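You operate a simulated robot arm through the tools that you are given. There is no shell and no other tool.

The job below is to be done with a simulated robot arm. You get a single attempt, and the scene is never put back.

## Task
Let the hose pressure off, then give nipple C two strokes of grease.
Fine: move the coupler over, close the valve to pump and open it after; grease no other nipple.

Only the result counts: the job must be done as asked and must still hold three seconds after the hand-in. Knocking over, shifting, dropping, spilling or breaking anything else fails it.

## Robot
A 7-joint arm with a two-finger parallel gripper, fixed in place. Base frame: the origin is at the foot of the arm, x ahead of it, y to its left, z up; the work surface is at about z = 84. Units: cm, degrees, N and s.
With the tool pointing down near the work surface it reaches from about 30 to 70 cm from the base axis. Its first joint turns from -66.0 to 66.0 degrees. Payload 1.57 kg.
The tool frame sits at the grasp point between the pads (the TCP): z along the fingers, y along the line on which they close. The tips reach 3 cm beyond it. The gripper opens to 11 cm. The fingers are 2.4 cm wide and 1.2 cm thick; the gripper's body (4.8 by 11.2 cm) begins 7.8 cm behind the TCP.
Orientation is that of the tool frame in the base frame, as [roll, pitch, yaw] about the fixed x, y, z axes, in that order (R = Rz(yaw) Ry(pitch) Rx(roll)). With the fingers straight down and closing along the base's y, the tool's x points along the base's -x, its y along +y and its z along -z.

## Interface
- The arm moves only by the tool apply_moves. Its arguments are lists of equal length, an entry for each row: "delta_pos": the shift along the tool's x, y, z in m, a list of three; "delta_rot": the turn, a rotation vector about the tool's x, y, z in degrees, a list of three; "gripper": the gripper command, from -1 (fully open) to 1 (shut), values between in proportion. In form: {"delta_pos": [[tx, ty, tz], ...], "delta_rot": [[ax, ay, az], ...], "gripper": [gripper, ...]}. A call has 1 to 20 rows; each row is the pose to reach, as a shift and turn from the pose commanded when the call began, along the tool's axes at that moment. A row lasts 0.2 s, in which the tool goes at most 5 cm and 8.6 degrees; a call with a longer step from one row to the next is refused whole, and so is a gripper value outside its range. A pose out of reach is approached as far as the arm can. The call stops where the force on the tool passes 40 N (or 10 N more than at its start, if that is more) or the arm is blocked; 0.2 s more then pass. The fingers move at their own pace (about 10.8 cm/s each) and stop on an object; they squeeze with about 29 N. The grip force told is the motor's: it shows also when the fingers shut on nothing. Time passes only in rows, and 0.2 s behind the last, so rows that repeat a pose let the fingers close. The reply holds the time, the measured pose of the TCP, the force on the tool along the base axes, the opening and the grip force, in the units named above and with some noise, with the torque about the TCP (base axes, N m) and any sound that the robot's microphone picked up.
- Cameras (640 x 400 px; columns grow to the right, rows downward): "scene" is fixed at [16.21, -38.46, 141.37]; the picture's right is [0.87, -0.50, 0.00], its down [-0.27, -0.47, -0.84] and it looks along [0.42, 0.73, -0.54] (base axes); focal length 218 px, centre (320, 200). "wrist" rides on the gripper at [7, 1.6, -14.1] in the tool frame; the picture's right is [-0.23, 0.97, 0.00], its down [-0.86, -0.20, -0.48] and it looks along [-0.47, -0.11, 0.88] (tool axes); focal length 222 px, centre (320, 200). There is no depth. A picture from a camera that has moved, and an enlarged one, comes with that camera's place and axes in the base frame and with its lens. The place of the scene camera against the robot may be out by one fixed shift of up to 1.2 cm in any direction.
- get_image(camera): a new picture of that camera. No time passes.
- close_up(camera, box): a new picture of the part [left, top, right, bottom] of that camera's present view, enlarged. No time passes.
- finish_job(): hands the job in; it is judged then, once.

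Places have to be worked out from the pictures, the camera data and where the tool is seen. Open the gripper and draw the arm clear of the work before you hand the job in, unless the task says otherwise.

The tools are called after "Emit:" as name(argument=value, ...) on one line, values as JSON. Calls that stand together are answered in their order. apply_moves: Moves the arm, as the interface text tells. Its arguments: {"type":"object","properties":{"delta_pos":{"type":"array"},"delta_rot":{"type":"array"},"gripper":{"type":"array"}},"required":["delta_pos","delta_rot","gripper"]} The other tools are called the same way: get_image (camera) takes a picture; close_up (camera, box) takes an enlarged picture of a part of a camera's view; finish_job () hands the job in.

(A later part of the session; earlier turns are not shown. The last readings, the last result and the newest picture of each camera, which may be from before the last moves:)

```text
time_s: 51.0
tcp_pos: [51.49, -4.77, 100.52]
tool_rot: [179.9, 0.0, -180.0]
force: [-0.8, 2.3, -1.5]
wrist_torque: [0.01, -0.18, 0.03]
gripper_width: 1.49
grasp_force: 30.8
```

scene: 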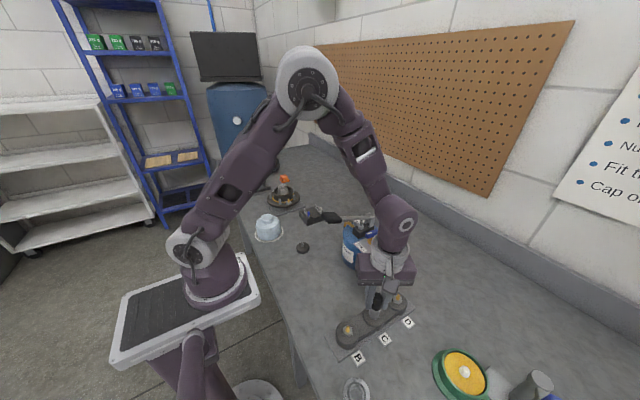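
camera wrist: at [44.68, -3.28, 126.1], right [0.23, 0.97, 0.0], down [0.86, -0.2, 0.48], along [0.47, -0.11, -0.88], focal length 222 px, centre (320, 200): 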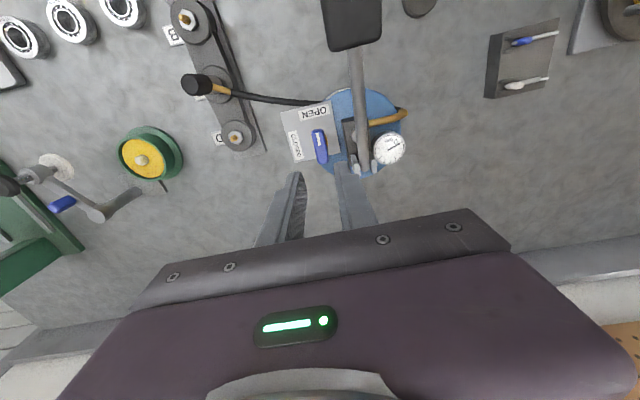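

The grip is 1.49 cm with low side load. I'll turn the lever counter-clockwise toward CLOSED, 48° first.

Emit:
apply_moves(delta_pos=[[-0.0015, 0, 0], [-0.0015, 0, 0], [-0.0015, 0, 0], [-0.0015, 0, 0], [-0.0015, 0, 0], [-0.0015, 0, 0], [-0.0015, 0, 0], [-0.0015, 0, 0]], delta_rot=[[0, 0, 0], [0, 0, -8], [0, 0, -16], [0, 0, -24], [0, 0, -32], [0, 0, -40], [0, 0, -48], [0, 0, -48]], gripper=[1, 1, 1, 1, 1, 1, 1, 1])

Emit:
close_up(camera="wrist", box=[250, 80, 400, 230])

```text
time_s: 52.8
tcp_pos: [51.78, -4.88, 100.27]
tool_rot: [179.9, -0.1, -131.8]
force: [-18.8, -4.1, -12.0]
wrist_torque: [-0.2, 0.23, 0.01]
gripper_width: 1.51
grasp_force: 30.5
```

```text
2.67 times, centred on (325, 155) of wrist
camera zoom: at [45.99, -9.07, 114.54], right [-0.57, 0.82, 0.0], down [0.72, 0.5, 0.48], along [0.39, 0.27, -0.88], focal length 592 px, centre (307, 320)
```

zoom: 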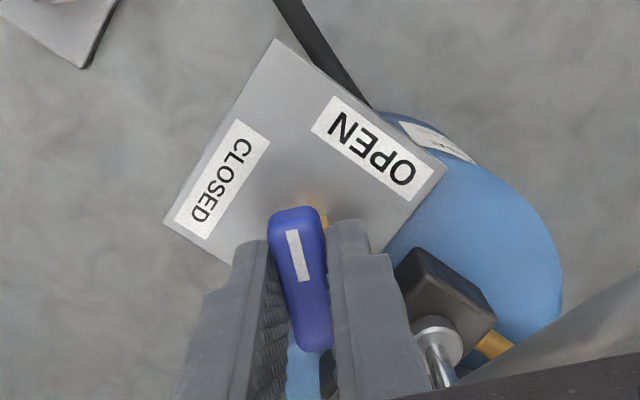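

The lever is turning; there is a 19 N side load because I'm slightly too far +x. I'll back off 1.5 mm and turn the remaining 42°.

Emit:
apply_moves(delta_pos=[[0.0012, 0.0009, 0.0005], [0.0012, 0.0009, 0.0005], [0.0012, 0.0009, 0.0005], [0.0012, 0.0009, 0.0005], [0.0012, 0.0009, 0.0005], [0.0012, 0.0009, 0.0005], [0.0012, 0.0009, 0.0005], [0.0012, 0.0009, 0.0005]], delta_rot=[[0, 0, -7], [0, 0, -14], [0, 0, -21], [0, 0, -28], [0, 0, -35], [0, 0, -40], [0, 0, -42.3], [0, 0, -42.3]], gripper=[1, 1, 1, 1, 1, 1, 1, 1])

Emit:
close_up(camera="wrist", box=[250, 80, 400, 230])

Emit:
close_up(camera="scene", box=[335, 185, 425, 275])

```text
time_s: 54.6
tcp_pos: [51.69, -4.92, 100.44]
tool_rot: [-179.9, -0.1, -89.6]
force: [-5.9, -12.5, 13.0]
wrist_torque: [-0.56, 0.26, 0.0]
gripper_width: 1.47
grasp_force: 30.8
```

```text
2.67 times, centred on (325, 155) of wrist
camera zoom: at [50.27, -11.94, 114.53], right [-0.98, 0.22, 0.0], down [0.19, 0.86, 0.48], along [0.11, 0.47, -0.88], focal length 592 px, centre (307, 320)
```

zoom: 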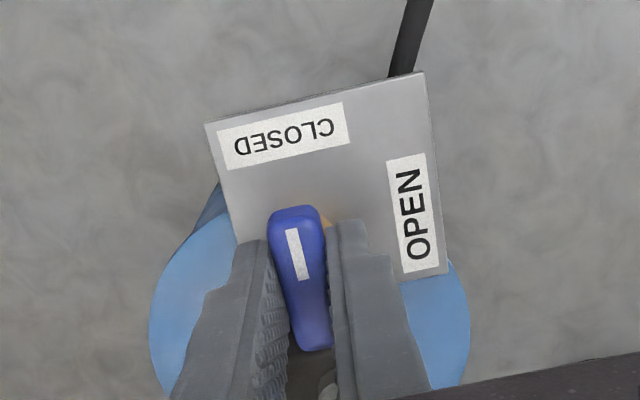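

```text
4.44 times, centred on (380, 230) of scene
camera zoom: at [16.17, -38.49, 141.36], right [0.87, -0.5, 0.0], down [-0.27, -0.47, -0.84], along [0.42, 0.73, -0.54], focal length 967 px, centre (53, 67)
```

zoom: 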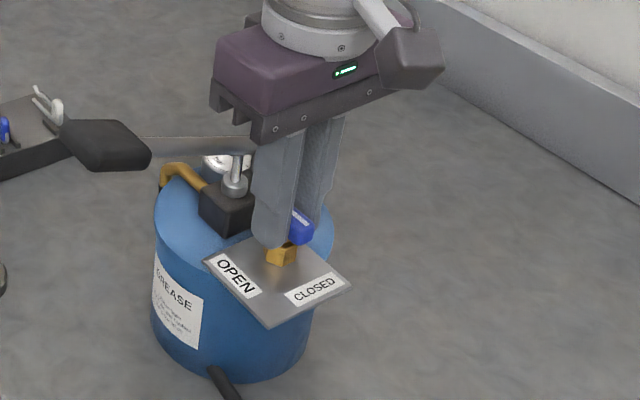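

The lever now points at CLOSED. I'll release and lift straight up.

Emit:
apply_moves(delta_pos=[[0, 0, 0], [0, 0, 0], [0, 0, -0.01], [0, 0, -0.04], [0, 0, -0.08], [0, 0, -0.12], [0, 0, -0.15], [0, 0, -0.15]], delta_rot=[[0, 0, 0], [0, 0, 0], [0, 0, 0], [0, 0, 0], [0, 0, 0], [0, 0, 0], [0, 0, 0], [0, 0, 0]], gripper=[0.3, 0.3, 0.3, 0.3, 0.3, 0.3, 0.3, 0.3])

Emit:
get_image(camera="wrist")

Emit:
close_up(camera="wrist", box=[260, 90, 440, 240])

Emit:
close_up(camera="scene", box=[290, 190, 410, 280])

```text
time_s: 56.4
tcp_pos: [51.7, -4.94, 115.52]
tool_rot: [180.0, 0.0, -89.6]
force: [0.6, 1.0, 0.0]
wrist_torque: [0.02, 0.01, 0.04]
gripper_width: 3.85
grasp_force: 0.1
```

```text
taken
camera wrist: at [50.19, -12.08, 129.71], right [-0.98, 0.22, 0.0], down [0.19, 0.86, 0.48], along [0.11, 0.47, -0.88], focal length 222 px, centre (320, 200)
```

wrist: 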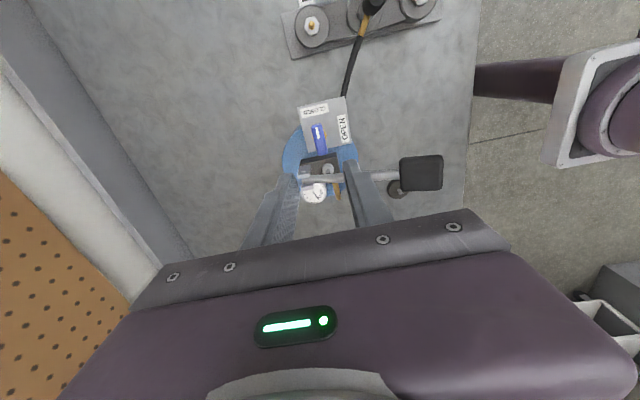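

```text
2.67 times, centred on (350, 165) of wrist
camera zoom: at [50.19, -12.08, 129.71], right [-0.98, 0.22, 0.0], down [0.19, 0.86, 0.48], along [0.11, 0.47, -0.88], focal length 592 px, centre (240, 293)
```

zoom: 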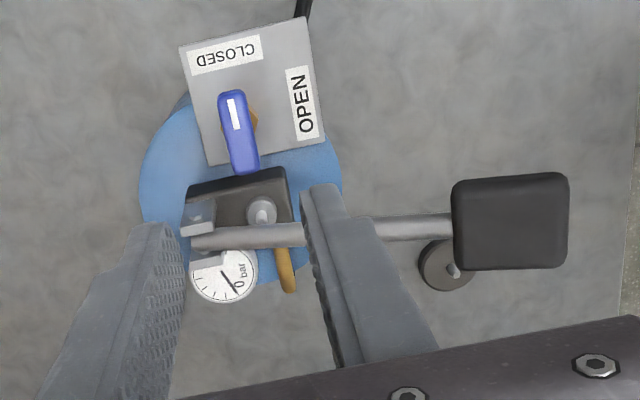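

```text
4.44 times, centred on (350, 235) of scene
camera zoom: at [16.21, -38.46, 141.37], right [0.87, -0.5, 0.0], down [-0.27, -0.47, -0.84], along [0.42, 0.73, -0.54], focal length 967 px, centre (187, 44)
```

zoom: 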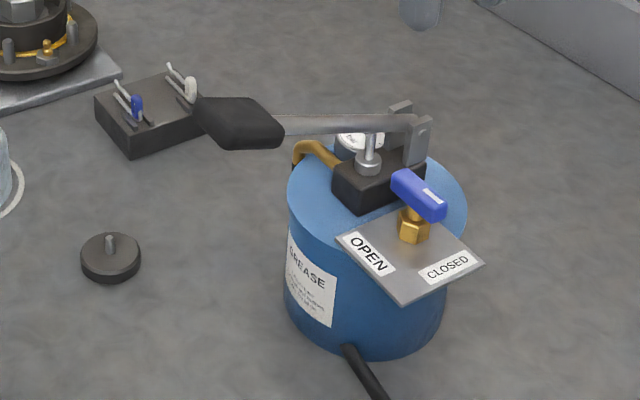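

The valve is closed. The pump handle pad is at about (40.9,-0.2,105.8), with its pivot around (55,-0.2,99.5). I'll move above the pad at yaw 180 so the fingers close along y, the pivot direction, letting me move the handle both ways.

Emit:
apply_moves(delta_pos=[[-0.004, 0.009, 0], [-0.008, 0.018, 0], [-0.012, 0.027, 0], [-0.016, 0.036, 0], [-0.02, 0.045, 0], [-0.025, 0.055, 0], [-0.03, 0.066, 0], [-0.035, 0.077, 0], [-0.04, 0.088, 0], [-0.044, 0.099, 0], [-0.048, 0.109, 0], [-0.048, 0.109, 0], [-0.048, 0.109, 0]], delta_rot=[[0, 0, 8.2], [0, 0, 16.4], [0, 0, 24.6], [0, 0, 32.8], [0, 0, 41], [0, 0, 49.2], [0, 0, 57.4], [0, 0, 65.6], [0, 0, 73.8], [0, 0, 82], [0, 0, 90.4], [0, 0, 90.4], [0, 0, 90.4]], gripper=[0.3, 0.3, 0, 0, -0.3, -0.3, -0.4, -0.4, -0.4, -0.4, -0.4, -0.4, -0.4])

Emit:
get_image(camera="wrist")

Emit:
close_up(camera="wrist", box=[250, 90, 400, 240])

Emit:
close_up(camera="scene", box=[290, 170, 410, 280])

```text
time_s: 59.2
tcp_pos: [40.86, -0.2, 115.23]
tool_rot: [-180.0, 0.0, 179.8]
force: [0.5, 0.4, -0.9]
wrist_torque: [0.02, -0.01, 0.0]
gripper_width: 7.67
grasp_force: 0.1
```

```text
taken
camera wrist: at [33.85, 1.44, 129.51], right [0.23, 0.97, 0.0], down [0.85, -0.2, 0.48], along [0.47, -0.11, -0.88], focal length 222 px, centre (320, 200)
```

wrist: 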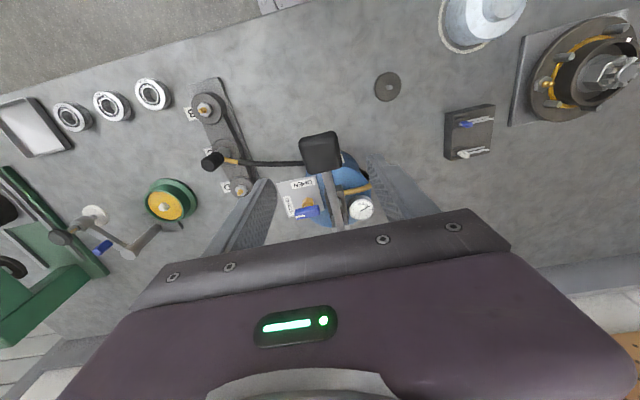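

```text
2.67 times, centred on (325, 165) of wrist
camera zoom: at [33.85, 1.44, 129.51], right [0.23, 0.97, 0.0], down [0.85, -0.2, 0.48], along [0.47, -0.11, -0.88], focal length 592 px, centre (307, 293)
```

zoom: 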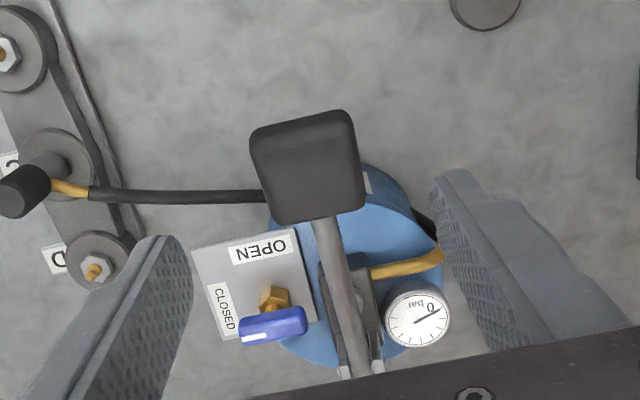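

```text
3.64 times, centred on (350, 225) of scene
camera zoom: at [16.21, -38.46, 141.37], right [0.87, -0.5, 0.0], down [-0.27, -0.47, -0.84], along [0.42, 0.73, -0.54], focal length 792 px, centre (211, 109)
```

zoom: 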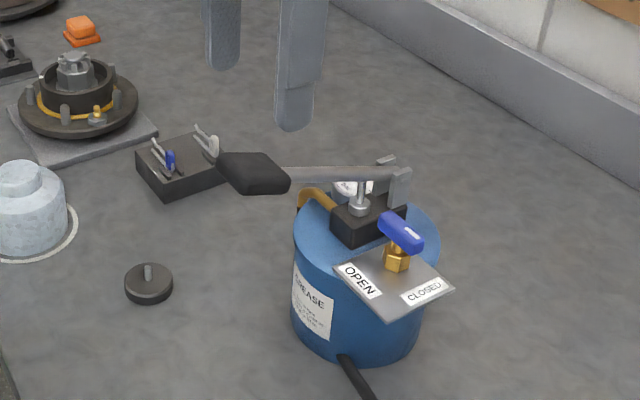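

The pad is centred under the gripper (slightly toward -x) and 4.7 cm wide. I'll descend around it to TCP z≈105.5 and close on its sides.

Emit:
apply_moves(delta_pos=[[0.0025, 0, 0.02], [0.0025, 0, 0.045], [0.0025, 0, 0.07], [0.0025, 0, 0.09], [0.0025, 0, 0.097], [0.0025, 0, 0.097]], delta_rot=[[0, 0, 0], [0, 0, 0], [0, 0, 0], [0, 0, 0], [0, 0, 0], [0, 0, 0]], gripper=[-0.4, -0.4, -0.4, -0.4, -0.4, -0.4])

Emit:
close_up(camera="wrist", box=[230, 90, 410, 240])

Emit:
close_up(camera="scene", box=[290, 170, 410, 280])

```text
time_s: 60.6
tcp_pos: [40.52, -0.13, 105.54]
tool_rot: [180.0, 0.0, 180.0]
force: [-0.3, -0.2, -0.6]
wrist_torque: [-0.01, 0.02, -0.01]
gripper_width: 7.71
grasp_force: 0.0
```

```text
2.67 times, centred on (320, 165) of wrist
camera zoom: at [33.65, 1.31, 119.69], right [0.23, 0.97, 0.0], down [0.86, -0.2, 0.48], along [0.47, -0.11, -0.88], focal length 592 px, centre (320, 293)
```

zoom: 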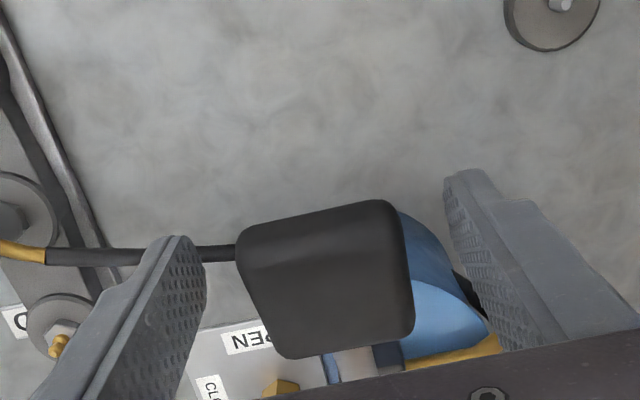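

```text
3.64 times, centred on (350, 225) of scene
camera zoom: at [16.21, -38.46, 141.37], right [0.87, -0.5, 0.0], down [-0.27, -0.47, -0.84], along [0.42, 0.73, -0.54], focal length 792 px, centre (211, 109)
```

zoom: 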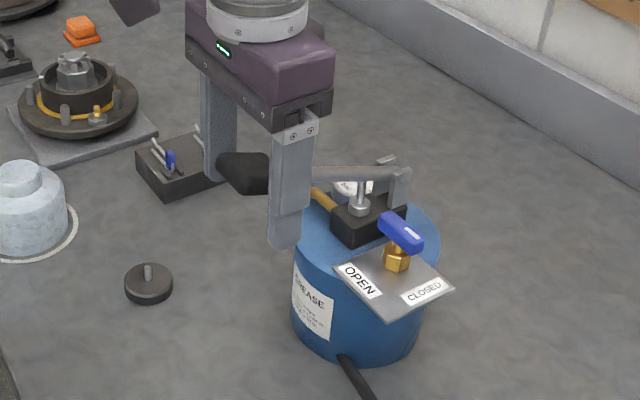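

The pad is squarely between the fingers. Closing on it now.

Emit:
apply_moves(delta_pos=[[0, 0, 0], [0, 0, 0], [0, 0, 0], [0, 0, 0]], delta_rot=[[0, 0, 0], [0, 0, 0], [0, 0, 0], [0, 0, 0]], gripper=[1, 1, 1, 1])

Emit:
close_up(camera="wrist", box=[230, 90, 410, 240])

```text
time_s: 61.6
tcp_pos: [40.51, 0.15, 105.59]
tool_rot: [179.9, 0.0, -180.0]
force: [-0.3, 37.7, -4.7]
wrist_torque: [-0.22, 0.4, -0.2]
gripper_width: 4.15
grasp_force: 44.8
```

```text
2.67 times, centred on (320, 165) of wrist
camera zoom: at [33.65, 1.5, 119.7], right [0.23, 0.97, 0.0], down [0.86, -0.2, 0.48], along [0.47, -0.11, -0.88], focal length 592 px, centre (320, 293)
```

zoom: 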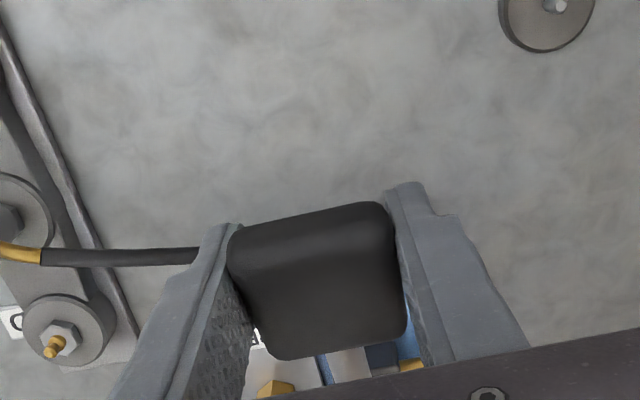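

The pad's centre is actually at y≈+0.15, giving a 38 N side load. I'll shift the command +3 mm in y to relieve it.

Emit:
apply_moves(delta_pos=[[0, 0.0015, 0], [0, 0.003, 0], [0, 0.003, 0]], delta_rot=[[0, 0, 0], [0, 0, 0], [0, 0, 0]], gripper=[1, 1, 1])

```text
time_s: 62.4
tcp_pos: [40.56, -0.03, 105.51]
tool_rot: [-179.7, -0.1, 179.9]
force: [-6.2, -1.0, -6.4]
wrist_torque: [-0.2, -0.67, 0.6]
gripper_width: 4.16
grasp_force: 45.3
```

The side load is gone. I'll push the handle down along its arc, first to about 12° of rotation, keeping the tool upright and watching the forces.

Emit:
apply_moves(delta_pos=[[0.002, 0, 0.005], [0.0039, 0, 0.0103], [0.0055, 0, 0.0155], [0.007, 0, 0.0208], [0.007, 0, 0.0208]], delta_rot=[[0, 0, 0], [0, 0, 0], [0, 0, 0], [0, 0, 0], [0, 0, 0]], gripper=[1, 1, 1, 1, 1])

Emit:
get_image(camera="wrist")

Emit:
close_up(camera="scene", box=[290, 170, 410, 280])

```text
time_s: 63.6
tcp_pos: [39.96, 0.03, 103.64]
tool_rot: [-180.0, 0.2, -179.9]
force: [22.9, -33.5, 2.3]
wrist_torque: [0.15, -0.76, 0.2]
gripper_width: 4.18
grasp_force: 44.9
```

```text
taken
camera wrist: at [32.99, 1.57, 117.78], right [0.23, 0.97, 0.0], down [0.85, -0.2, 0.48], along [0.47, -0.11, -0.88], focal length 222 px, centre (320, 200)
```

wrist: 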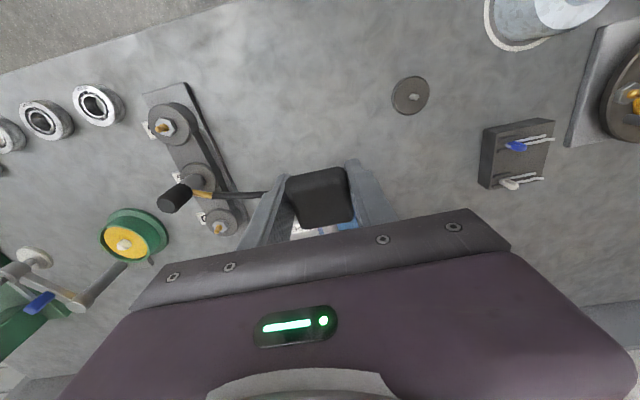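

```text
3.64 times, centred on (350, 225) of scene
camera zoom: at [16.27, -38.56, 141.33], right [0.87, -0.5, 0.0], down [-0.27, -0.47, -0.84], along [0.42, 0.73, -0.54], focal length 792 px, centre (211, 109)
```

zoom: 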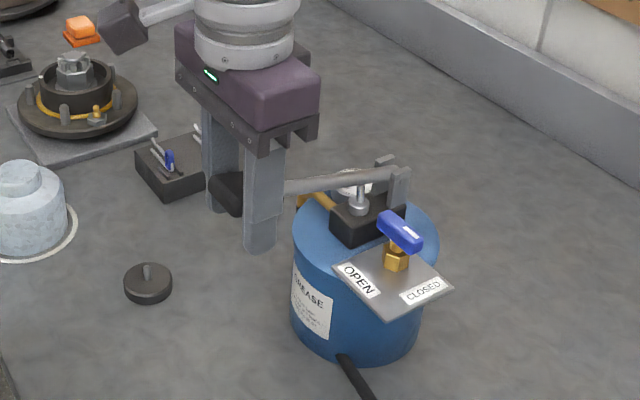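

The handle follows, but the arm's small jitter loads the rigid grip sideways. I'll re-centre (y -2 mm, x +1.7 mm) and continue down toward horizontal.

Emit:
apply_moves(delta_pos=[[-0.0015, -0.002, 0.002], [0.0002, -0.002, 0.0104], [0.0013, -0.002, 0.0214], [0.0017, -0.002, 0.0325], [0.0017, -0.002, 0.0325]], delta_rot=[[0, 0, 0], [0, 0, 0], [0, 0, 0], [0, 0, 0], [0, 0, 0]], gripper=[1, 1, 1, 1, 1])

Emit:
close_up(camera="scene", box=[290, 170, 410, 280])

Emit:
close_up(camera="wrist", box=[230, 110, 410, 260])

```text
time_s: 64.8
tcp_pos: [39.56, 0.03, 100.3]
tool_rot: [-179.9, -0.3, -180.0]
force: [-12.3, -6.0, 9.4]
wrist_torque: [0.2, -0.96, 0.01]
gripper_width: 4.18
grasp_force: 45.1
```

```text
3.64 times, centred on (350, 225) of scene
camera zoom: at [16.16, -38.47, 141.37], right [0.87, -0.5, 0.0], down [-0.27, -0.47, -0.84], along [0.42, 0.73, -0.54], focal length 792 px, centre (211, 109)
```

zoom: 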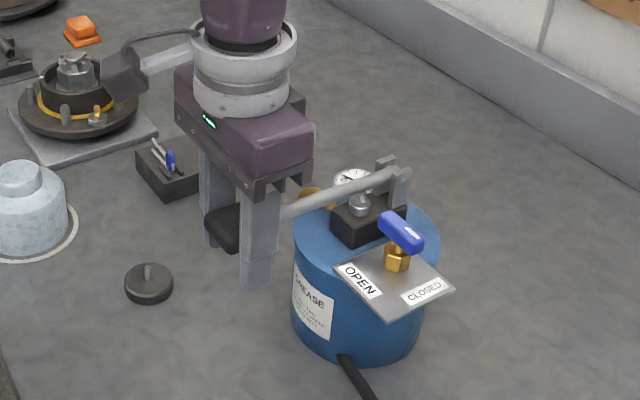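

```text
2.67 times, centred on (320, 185) of wrist
camera zoom: at [32.72, 1.53, 114.43], right [0.23, 0.97, 0.0], down [0.86, -0.2, 0.48], along [0.46, -0.11, -0.88], focal length 592 px, centre (320, 240)
```

zoom: 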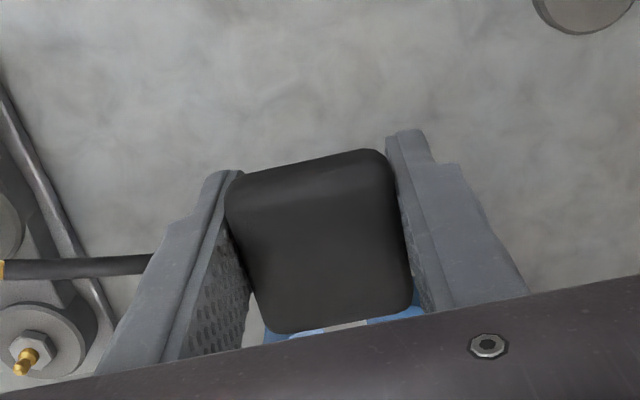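

The handle is near horizontal with low forces. I'll continue down gently until it meets its stop.

Emit:
apply_moves(delta_pos=[[0.0008, 0, 0.0055], [0.0006, 0, 0.011], [0.0003, 0, 0.0165], [0.0003, 0, 0.0165]], delta_rot=[[0, 0, 0], [0, 0, 0], [0, 0, 0], [0, 0, 0]], gripper=[1, 1, 1, 1])

Emit:
close_up(camera="scene", box=[330, 190, 410, 260])

```text
time_s: 65.8
tcp_pos: [39.71, -0.02, 98.64]
tool_rot: [-179.9, 0.1, -180.0]
force: [-0.4, 5.7, 11.3]
wrist_torque: [0.09, -1.3, -0.25]
gripper_width: 4.18
grasp_force: 44.5
```

```text
5.71 times, centred on (370, 225) of scene
camera zoom: at [16.19, -38.44, 141.37], right [0.87, -0.5, 0.0], down [-0.27, -0.47, -0.84], along [0.42, 0.73, -0.54], focal length 1244 px, centre (34, 57)
```

zoom: 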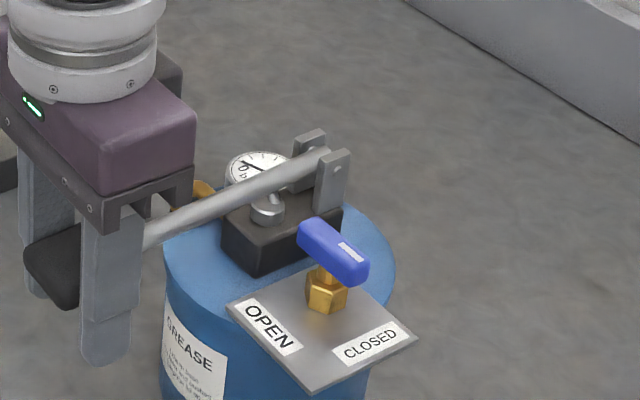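

No stop yet. I'll check the gauge and continue down in small steps.

Emit:
close_up(camera="scene", box=[352, 205, 376, 225])

Emit:
apply_moves(delta_pos=[[-0.0004, 0, 0.0055], [-0.001, 0, 0.011], [-0.0017, 0, 0.0165], [-0.0017, 0, 0.0165]], delta_rot=[[0, 0, 0], [0, 0, 0], [0, 0, 0], [0, 0, 0]], gripper=[1, 1, 1, 1])

Emit:
close_up(camera="scene", box=[330, 190, 410, 260])

```text
16.00 times, centred on (364, 215) of scene
camera zoom: at [16.19, -38.44, 141.37], right [0.87, -0.5, 0.0], down [-0.27, -0.47, -0.84], along [0.42, 0.73, -0.54], focal length 3482 px, centre (-384, -40)
```

zoom: 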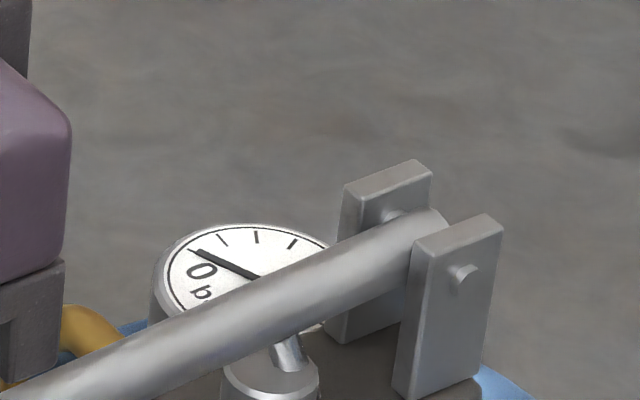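

```text
time_s: 66.8
tcp_pos: [39.89, -0.01, 97.08]
tool_rot: [-180.0, 0.0, 179.9]
force: [-3.1, -1.7, 10.1]
wrist_torque: [-0.01, -1.12, -0.03]
gripper_width: 4.18
grasp_force: 45.0
```

```text
5.71 times, centred on (370, 225) of scene
camera zoom: at [16.19, -38.46, 141.37], right [0.87, -0.5, 0.0], down [-0.27, -0.47, -0.84], along [0.42, 0.73, -0.54], focal length 1244 px, centre (34, 57)
```

zoom: 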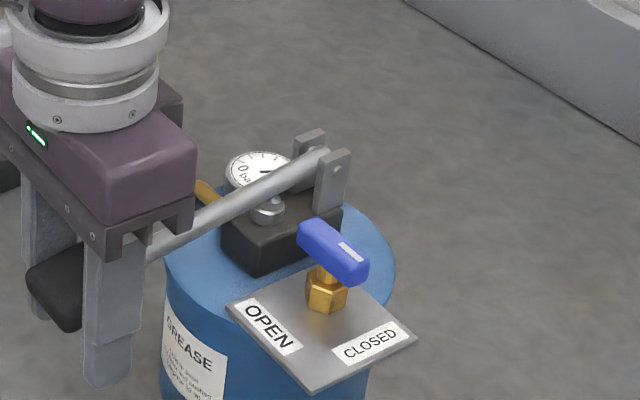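

The handle is still moving freely with about 10 N. I'll check the gauge again and continue toward the stop.

Emit:
close_up(camera="scene", box=[352, 205, 376, 225])

Emit:
apply_moves(delta_pos=[[-0.0008, 0, 0.005], [-0.0018, 0, 0.01], [-0.0028, 0, 0.015], [-0.0028, 0, 0.015]], delta_rot=[[0, 0, 0], [0, 0, 0], [0, 0, 0], [0, 0, 0]], gripper=[1, 1, 1, 1])

Emit:
close_up(camera="scene", box=[330, 190, 410, 260])

Emit:
close_up(camera="scene", box=[352, 205, 376, 225])

```text
16.00 times, centred on (364, 215) of scene
camera zoom: at [16.19, -38.46, 141.37], right [0.87, -0.5, 0.0], down [-0.27, -0.47, -0.84], along [0.42, 0.73, -0.54], focal length 3482 px, centre (-384, -40)
```

zoom: 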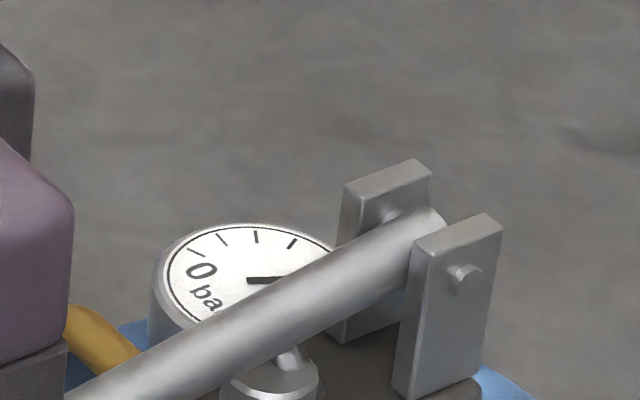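

```text
time_s: 67.8
tcp_pos: [40.14, 0.04, 95.44]
tool_rot: [180.0, 0.1, -180.0]
force: [-4.6, -3.4, 28.7]
wrist_torque: [0.04, -0.17, 0.0]
gripper_width: 4.18
grasp_force: 45.2
```

```text
5.71 times, centred on (370, 225) of scene
camera zoom: at [16.16, -38.47, 141.37], right [0.87, -0.5, 0.0], down [-0.27, -0.47, -0.84], along [0.42, 0.73, -0.54], focal length 1244 px, centre (34, 57)
```

zoom: 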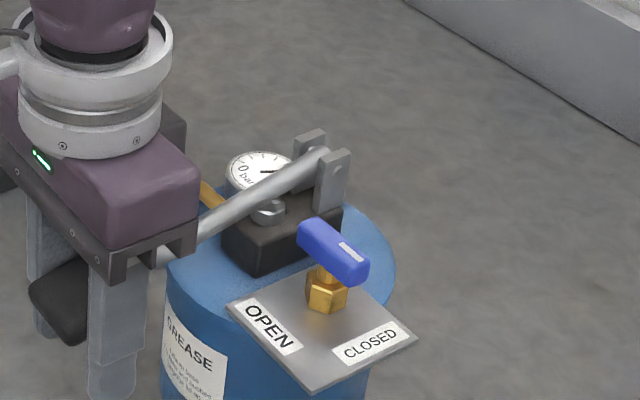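

```text
16.00 times, centred on (364, 215) of scene
camera zoom: at [16.16, -38.47, 141.37], right [0.87, -0.5, 0.0], down [-0.27, -0.47, -0.84], along [0.42, 0.73, -0.54], focal length 3482 px, centre (-384, -40)
```

zoom: 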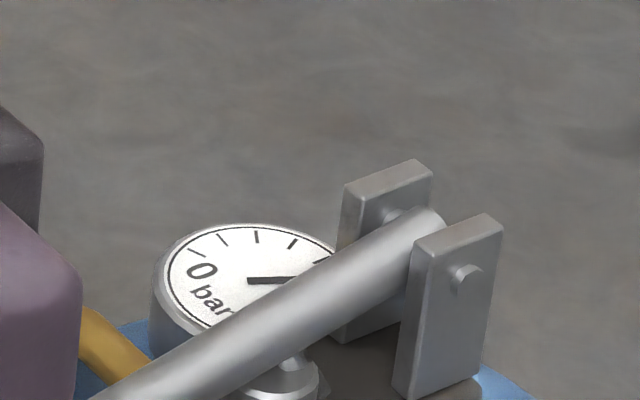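

The gauge jumped off zero during that push, so stroke one registered, and 29 N shows the bottom stop. Fitting the arc gives pivot (55.0, z 100.0) and R≈15.5; I'll raise the handle back up along that arc.

Emit:
apply_moves(delta_pos=[[0.0022, 0, -0.01], [0.0043, 0, -0.02], [0.0056, 0, -0.03], [0.0063, 0, -0.04], [0.0063, 0, -0.05], [0.0063, 0, -0.05]], delta_rot=[[0, 0, 0], [0, 0, 0], [0, 0, 0], [0, 0, 0], [0, 0, 0], [0, 0, 0]], gripper=[1, 1, 1, 1, 1, 1])

Emit:
close_up(camera="scene", box=[352, 205, 376, 225])

```text
time_s: 69.2
tcp_pos: [39.75, -0.0, 100.46]
tool_rot: [180.0, 0.0, -180.0]
force: [10.3, -5.9, -7.3]
wrist_torque: [-0.05, 1.34, 0.03]
gripper_width: 4.13
grasp_force: 44.8
```

```text
16.00 times, centred on (364, 215) of scene
camera zoom: at [16.25, -38.47, 141.36], right [0.87, -0.5, 0.0], down [-0.27, -0.47, -0.84], along [0.42, 0.73, -0.54], focal length 3482 px, centre (-384, -40)
```

zoom: 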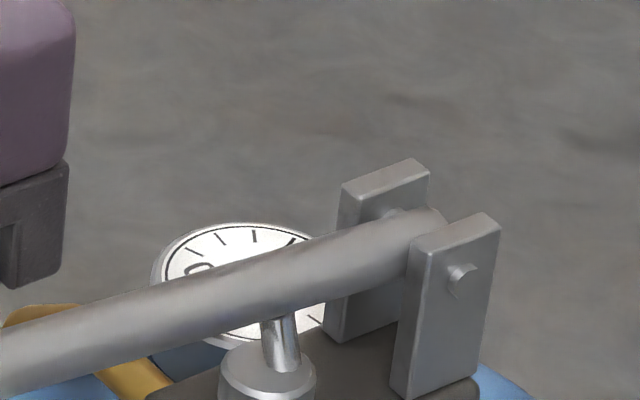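

It rises smoothly. I'll continue up to the top of its travel.

Emit:
apply_moves(delta_pos=[[-0.0016, 0, -0.01], [-0.0029, 0, -0.02], [-0.0049, 0, -0.03], [-0.0075, 0, -0.04], [-0.0098, 0, -0.048], [-0.0098, 0, -0.048]], delta_rot=[[0, 0, 0], [0, 0, 0], [0, 0, 0], [0, 0, 0], [0, 0, 0], [0, 0, 0]], gripper=[1, 1, 1, 1, 1, 1])

Emit:
close_up(camera="scene", box=[330, 190, 410, 260])

Emit:
close_up(camera="scene", box=[352, 205, 376, 225])

Emit:
get_image(camera="scene")

```text
time_s: 70.6
tcp_pos: [40.24, 0.01, 105.28]
tool_rot: [-180.0, -0.3, 180.0]
force: [-14.8, 15.4, -24.6]
wrist_torque: [-0.12, 0.15, -0.01]
gripper_width: 4.22
grasp_force: 45.0
```

```text
5.71 times, centred on (370, 225) of scene
camera zoom: at [16.2, -38.41, 141.38], right [0.87, -0.5, 0.0], down [-0.27, -0.47, -0.84], along [0.42, 0.73, -0.54], focal length 1244 px, centre (34, 57)
```

zoom: 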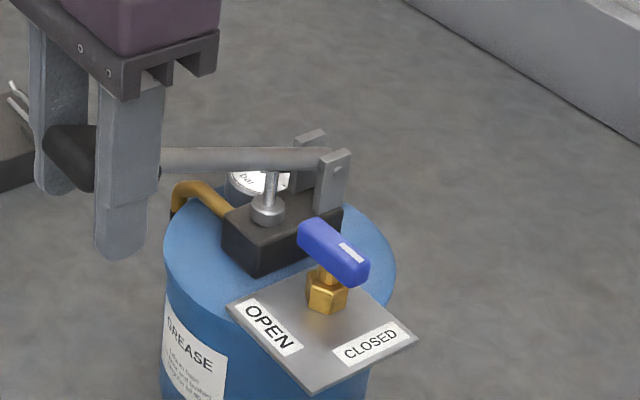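

```text
16.00 times, centred on (364, 215) of scene
camera zoom: at [16.2, -38.41, 141.38], right [0.87, -0.5, 0.0], down [-0.27, -0.47, -0.84], along [0.42, 0.73, -0.54], focal length 3482 px, centre (-384, -40)
```

zoom: 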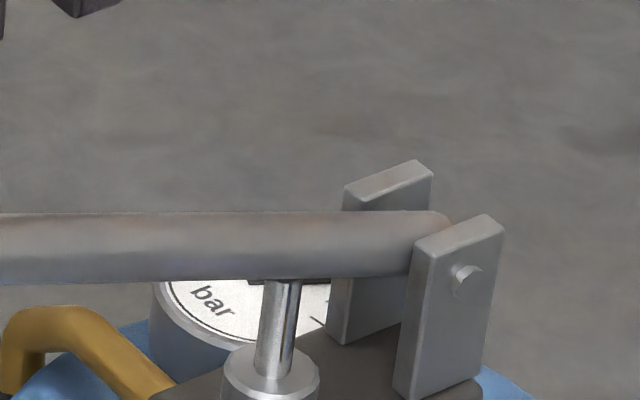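

```text
taken
```

scene: 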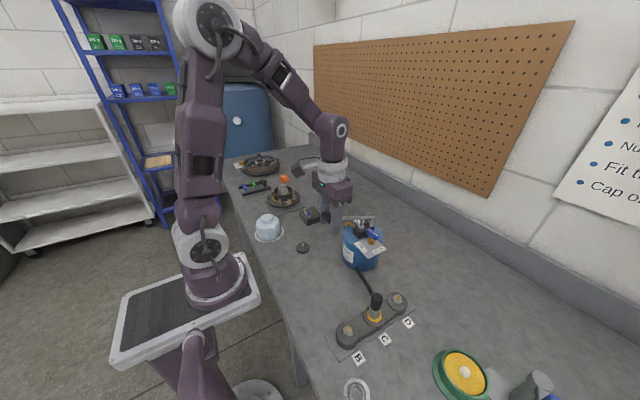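

The top stop is reached (-25 N), and I notice something yellow at nipple C. Zooming in there.

Emit:
close_up(camera="scene", box=[345, 280, 415, 350])

```text
5.71 times, centred on (380, 315) of scene
camera zoom: at [16.2, -38.41, 141.38], right [0.87, -0.5, 0.0], down [-0.27, -0.47, -0.84], along [0.42, 0.73, -0.54], focal length 1244 px, centre (-23, -457)
```

zoom: 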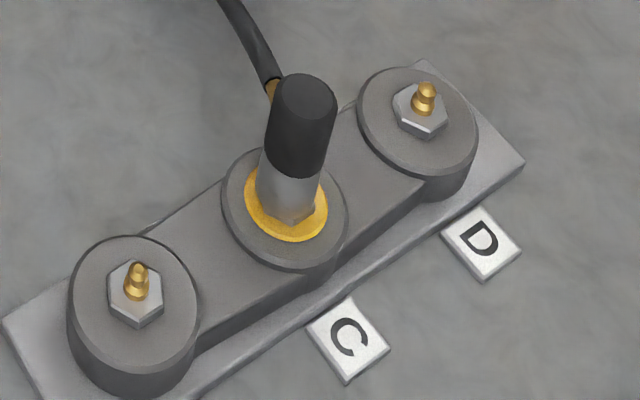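

Grease has appeared around C only, so one stroke is confirmed. Now the second stroke: down along the same arc, first to about horizontal.

Emit:
apply_moves(delta_pos=[[0.0033, 0.001, 0.0095], [0.006, 0.001, 0.0195], [0.008, 0.001, 0.0295], [0.0093, 0.001, 0.0395], [0.0099, 0.001, 0.0495], [0.0099, 0.001, 0.0495]], delta_rot=[[0, 0, 0], [0, 0, 0], [0, 0, 0], [0, 0, 0], [0, 0, 0], [0, 0, 0]], gripper=[1, 1, 1, 1, 1, 1])

Emit:
close_up(camera="scene", box=[330, 190, 410, 260])

```text
time_s: 72.0
tcp_pos: [39.62, 0.05, 100.45]
tool_rot: [-179.9, 0.1, -180.0]
force: [5.4, -8.8, 9.5]
wrist_torque: [-0.07, -1.18, 0.07]
gripper_width: 4.16
grasp_force: 45.2
```

```text
5.71 times, centred on (370, 225) of scene
camera zoom: at [16.21, -38.48, 141.36], right [0.87, -0.5, 0.0], down [-0.27, -0.47, -0.84], along [0.42, 0.73, -0.54], focal length 1244 px, centre (34, 57)
```

zoom: 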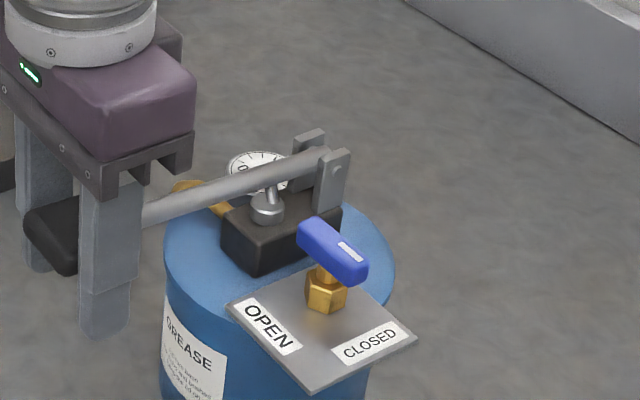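

Forces are low. I'll continue the second stroke to the bottom stop.

Emit:
apply_moves(delta_pos=[[0, 0, 0.01], [-0.0006, 0, 0.02], [-0.0019, 0, 0.03], [-0.0039, 0, 0.04], [-0.006, 0, 0.049], [-0.006, 0, 0.049]], delta_rot=[[0, 0, 0], [0, 0, 0], [0, 0, 0], [0, 0, 0], [0, 0, 0], [0, 0, 0]], gripper=[1, 1, 1, 1, 1, 1])

Emit:
close_up(camera="scene", box=[352, 205, 376, 225])

Emit:
close_up(camera="scene", box=[345, 280, 415, 350])

```text
time_s: 73.4
tcp_pos: [39.96, -0.02, 95.46]
tool_rot: [180.0, -0.1, 179.9]
force: [-10.8, -27.7, 27.0]
wrist_torque: [0.3, -0.08, 0.01]
gripper_width: 4.18
grasp_force: 45.6
```

```text
16.00 times, centred on (364, 215) of scene
camera zoom: at [16.15, -38.54, 141.35], right [0.87, -0.5, 0.0], down [-0.27, -0.47, -0.84], along [0.42, 0.73, -0.54], focal length 3482 px, centre (-384, -40)
```

zoom: 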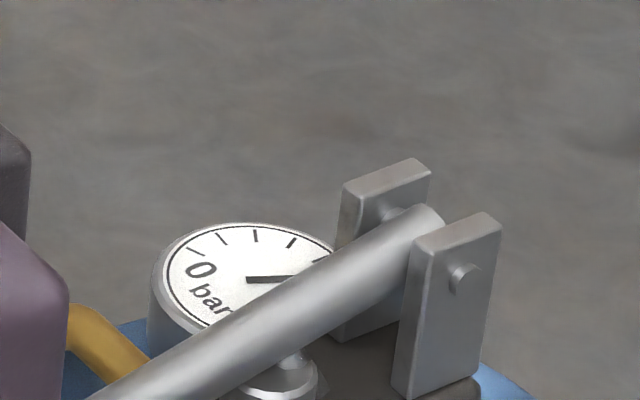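

```text
5.71 times, centred on (380, 315) of scene
camera zoom: at [16.15, -38.54, 141.35], right [0.87, -0.5, 0.0], down [-0.27, -0.47, -0.84], along [0.42, 0.73, -0.54], focal length 1244 px, centre (-23, -457)
```

zoom: 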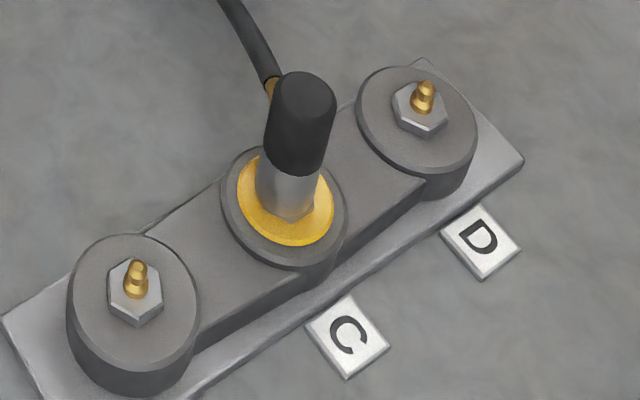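

The grease ring has grown, so the second stroke is confirmed. I'll return the handle to its top position along the arc, re-centring y slightly.

Emit:
apply_moves(delta_pos=[[0.003, -0.0015, -0.01], [0.005, -0.0015, -0.02], [0.0063, -0.0015, -0.03], [0.0069, -0.0015, -0.04], [0.0069, -0.0015, -0.05], [0.0069, -0.0015, -0.05]], delta_rot=[[0, 0, 0], [0, 0, 0], [0, 0, 0], [0, 0, 0], [0, 0, 0], [0, 0, 0]], gripper=[1, 1, 1, 1, 1, 1])

```text
time_s: 74.8
tcp_pos: [39.3, 0.03, 100.55]
tool_rot: [180.0, 0.0, -179.9]
force: [7.4, -5.0, -5.8]
wrist_torque: [0.06, 1.36, -0.04]
gripper_width: 4.14
grasp_force: 44.9
```

The handle is at mid-travel with low forces. I'll continue up to just under the top stop.

Emit:
apply_moves(delta_pos=[[-0.0014, 0, -0.01], [-0.0027, 0, -0.02], [-0.0047, 0, -0.03], [-0.0073, 0, -0.04], [-0.0093, 0, -0.0465], [-0.0093, 0, -0.0465]], delta_rot=[[0, 0, 0], [0, 0, 0], [0, 0, 0], [0, 0, 0], [0, 0, 0], [0, 0, 0]], gripper=[1, 1, 1, 1, 1, 1])

Emit:
close_up(camera="scene", box=[330, 190, 410, 260])

```text
time_s: 75.9
tcp_pos: [40.19, -0.01, 104.36]
tool_rot: [179.9, -0.1, -180.0]
force: [5.9, -3.2, -24.4]
wrist_torque: [0.61, -0.77, 0.07]
gripper_width: 4.16
grasp_force: 45.1
stopped in row 5: the force on the tool passed its limit at 60 N (the readings are from after the stop); the commanded pose is now the measured one
```

```text
5.71 times, centred on (370, 225) of scene
camera zoom: at [16.26, -38.47, 141.36], right [0.87, -0.5, 0.0], down [-0.27, -0.47, -0.84], along [0.42, 0.73, -0.54], focal length 1244 px, centre (34, 57)
```

zoom: 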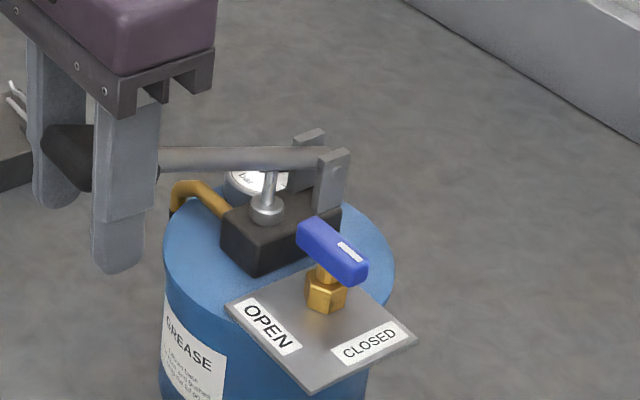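

The handle is at its top stop. I'll ease the tool down 1.5 mm to relieve the load, then open the fingers.

Emit:
apply_moves(delta_pos=[[0, 0, 0.0015], [0, 0, 0.0015], [0, 0, 0.0015], [0, 0, 0.0015], [0, 0, 0.0015]], delta_rot=[[0, 0, 0], [0, 0, 0], [0, 0, 0], [0, 0, 0], [0, 0, 0]], gripper=[1, -0.4, -0.4, -0.4, -0.4])

Emit:
close_up(camera="scene", box=[310, 180, 410, 260])

Emit:
get_image(camera="wrist")

```text
time_s: 77.1
tcp_pos: [40.11, 0.02, 104.22]
tool_rot: [180.0, -0.1, -179.9]
force: [-0.2, -0.2, 0.5]
wrist_torque: [-0.03, 0.0, -0.02]
gripper_width: 7.72
grasp_force: 0.1
```

```text
5.00 times, centred on (360, 220) of scene
camera zoom: at [16.21, -38.46, 141.37], right [0.87, -0.5, 0.0], down [-0.27, -0.47, -0.84], along [0.42, 0.73, -0.54], focal length 1088 px, centre (120, 100)
```

zoom: 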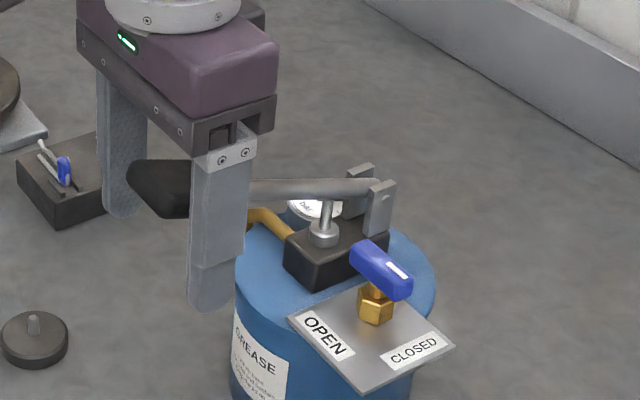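

```text
taken
camera wrist: at [33.26, 1.51, 118.44], right [0.23, 0.97, 0.0], down [0.86, -0.2, 0.48], along [0.46, -0.11, -0.88], focal length 222 px, centre (320, 200)
```

wrist: 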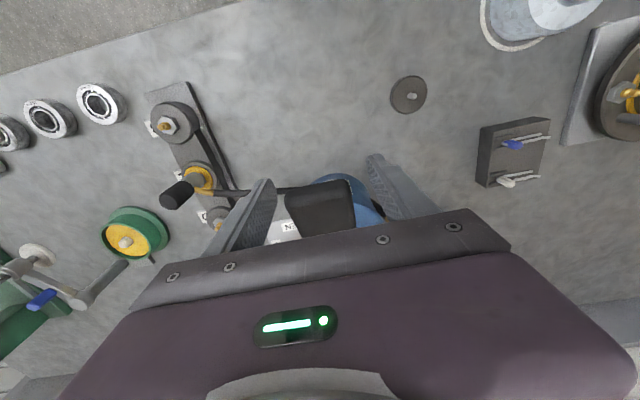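

The handle stays up and the fingers are clear of the pad. I'll lift straight up.

Emit:
apply_moves(delta_pos=[[0, 0, -0.02], [0, 0, -0.05], [0, 0, -0.08], [0, 0, -0.11], [0, 0, -0.12], [0, 0, -0.12]], delta_rot=[[0, 0, 0], [0, 0, 0], [0, 0, 0], [0, 0, 0], [0, 0, 0], [0, 0, 0]], gripper=[-0.4, -0.4, -0.4, -0.4, -0.4, -0.4])

Emit:
close_up(camera="wrist", box=[250, 90, 400, 240])

```text
time_s: 78.5
tcp_pos: [40.11, -0.05, 116.28]
tool_rot: [-180.0, -0.1, -180.0]
force: [0.2, 0.9, -0.3]
wrist_torque: [-0.02, -0.01, -0.02]
gripper_width: 7.69
grasp_force: 0.0
```

```text
2.67 times, centred on (325, 165) of wrist
camera zoom: at [33.27, 1.5, 130.42], right [0.23, 0.97, 0.0], down [0.86, -0.2, 0.48], along [0.46, -0.11, -0.88], focal length 592 px, centre (307, 293)
```

zoom: 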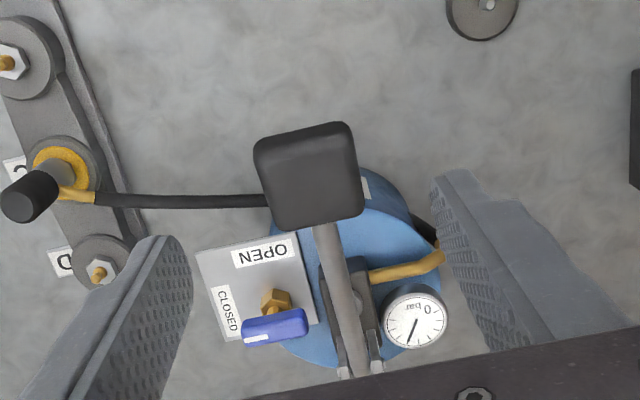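

The hose is pressurized, as expected. Now I'll move over the valve and turn to yaw 270 to open it.

Emit:
apply_moves(delta_pos=[[-0.01, -0.004, 0], [-0.02, -0.008, 0], [-0.03, -0.012, 0], [-0.04, -0.016, 0], [-0.05, -0.02, 0], [-0.06, -0.025, 0], [-0.072, -0.03, 0], [-0.084, -0.035, 0], [-0.096, -0.04, 0], [-0.108, -0.045, 0], [-0.1165, -0.0485, 0], [-0.1165, -0.0485, 0], [-0.1165, -0.0485, 0]], delta_rot=[[0, 0, -8.2], [0, 0, -16.4], [0, 0, -24.6], [0, 0, -32.8], [0, 0, -41], [0, 0, -49.2], [0, 0, -57.4], [0, 0, -65.6], [0, 0, -73.8], [0, 0, -82], [0, 0, -90], [0, 0, -90], [0, 0, -90]], gripper=[-0.4, -0.4, -0.4, -0.2, -0.1, 0, 0.1, 0.2, 0.2, 0.2, 0.2, 0.2, 0.2])

Emit:
close_up(camera="wrist", box=[250, 80, 400, 230])

```text
time_s: 81.3
tcp_pos: [51.95, -4.8, 116.2]
tool_rot: [179.8, 0.0, -89.9]
force: [-0.4, 0.1, 0.0]
wrist_torque: [0.01, 0.0, 0.01]
gripper_width: 4.39
grasp_force: 0.0
```

```text
2.67 times, centred on (325, 155) of wrist
camera zoom: at [50.4, -11.96, 130.37], right [-0.97, 0.23, 0.0], down [0.2, 0.85, 0.48], along [0.11, 0.47, -0.88], focal length 592 px, centre (307, 320)
```

zoom: 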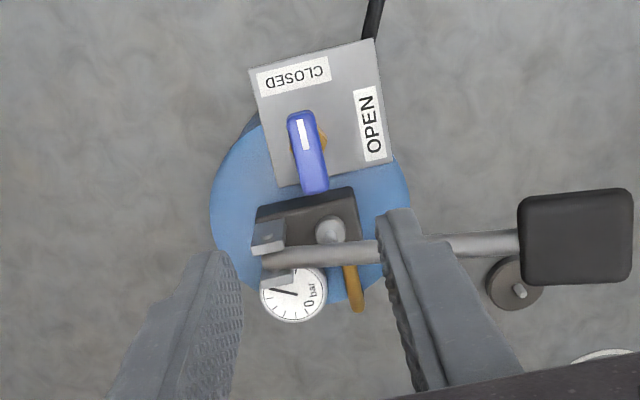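

The lever is on the tool axis. I'll descend to TCP z≈100.5 over it.

Emit:
apply_moves(delta_pos=[[0, 0, 0.03], [0, 0, 0.06], [0, 0, 0.09], [0, 0, 0.115], [0, 0, 0.135], [0, 0, 0.15], [0, 0, 0.157], [0, 0, 0.157]], delta_rot=[[0, 0, 0], [0, 0, 0], [0, 0, 0], [0, 0, 0], [0, 0, 0], [0, 0, 0], [0, 0, 0], [0, 0, 0]], gripper=[0.2, 0.2, 0.2, 0.2, 0.2, 0.2, 0.2, 0.2])

Emit:
close_up(camera="wrist", box=[250, 80, 400, 230])

```text
time_s: 83.1
tcp_pos: [51.52, -4.81, 100.4]
tool_rot: [179.8, 0.2, -90.0]
force: [0.7, 0.9, 0.2]
wrist_torque: [0.01, 0.02, -0.04]
gripper_width: 4.4
grasp_force: 0.0
```

```text
2.67 times, centred on (325, 155) of wrist
camera zoom: at [50.13, -11.9, 114.49], right [-0.97, 0.23, 0.0], down [0.2, 0.85, 0.48], along [0.11, 0.47, -0.88], focal length 592 px, centre (307, 320)
```

zoom: 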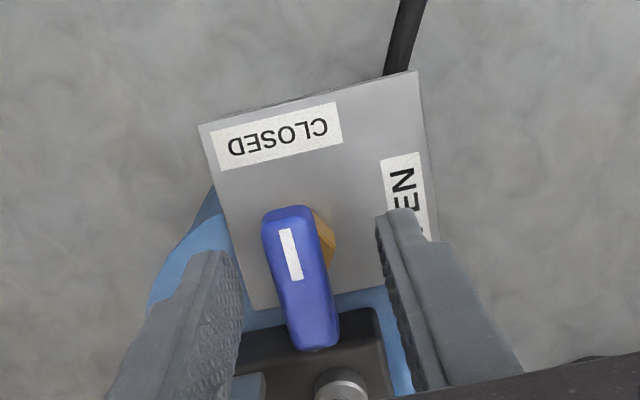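

The lever is about 2 mm to +x of the axis, so I'll shift by that and close.

Emit:
apply_moves(delta_pos=[[0, -0.002, 0], [0, -0.002, 0], [0, -0.002, 0], [0, -0.002, 0], [0, -0.002, 0]], delta_rot=[[0, 0, 0], [0, 0, 0], [0, 0, 0], [0, 0, 0], [0, 0, 0]], gripper=[0.2, 1, 1, 1, 1])

```text
time_s: 84.3
tcp_pos: [51.87, -4.88, 100.27]
tool_rot: [179.7, 0.1, -90.0]
force: [-8.5, 2.6, 0.0]
wrist_torque: [0.37, -0.09, 0.02]
gripper_width: 1.47
grasp_force: 31.0
```

It is gripped with a small side load. Turning clockwise toward OPEN, the first 48°.

Emit:
apply_moves(delta_pos=[[0, 0.001, 0], [0, 0.001, 0], [0, 0.001, 0], [0, 0.001, 0], [0, 0.001, 0], [0, 0.001, 0], [0, 0.001, 0], [0, 0.001, 0]], delta_rot=[[0, 0, 0], [0, 0, 8], [0, 0, 16], [0, 0, 24], [0, 0, 32], [0, 0, 40], [0, 0, 48], [0, 0, 48]], gripper=[1, 1, 1, 1, 1, 1, 1, 1])

```text
time_s: 86.1
tcp_pos: [51.85, -4.73, 100.54]
tool_rot: [179.9, -0.1, -138.1]
force: [-11.4, 6.1, 0.3]
wrist_torque: [-0.14, 0.17, 0.0]
gripper_width: 1.46
grasp_force: 30.7
```

It turns well. I'll finish the remaining 42° to OPEN.

Emit:
apply_moves(delta_pos=[[0.0004, 0.001, 0], [0.0004, 0.001, 0], [0.0004, 0.001, 0], [0.0004, 0.001, 0], [0.0004, 0.001, 0], [0.0004, 0.001, 0], [0.0004, 0.001, 0], [0.0004, 0.001, 0]], delta_rot=[[0, 0, 7], [0, 0, 14], [0, 0, 21], [0, 0, 28], [0, 0, 35], [0, 0, 40], [0, 0, 42.4], [0, 0, 42.4]], gripper=[1, 1, 1, 1, 1, 1, 1, 1])

Emit:
close_up(camera="wrist", box=[280, 80, 460, 230])

```text
time_s: 87.9
tcp_pos: [51.84, -4.78, 100.5]
tool_rot: [179.8, -0.3, 179.5]
force: [-0.6, -1.8, -18.6]
wrist_torque: [-0.1, -0.37, 0.0]
gripper_width: 1.49
grasp_force: 31.2
```

```text
2.67 times, centred on (370, 155) of wrist
camera zoom: at [45.04, -3.22, 114.72], right [0.24, 0.97, 0.0], down [0.86, -0.21, 0.47], along [0.46, -0.11, -0.88], focal length 592 px, centre (187, 320)
```

zoom: 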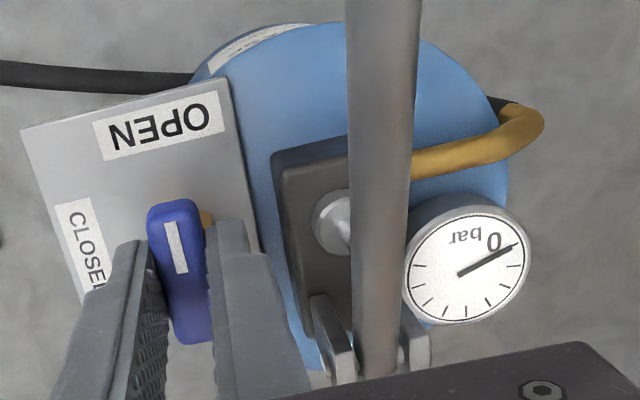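

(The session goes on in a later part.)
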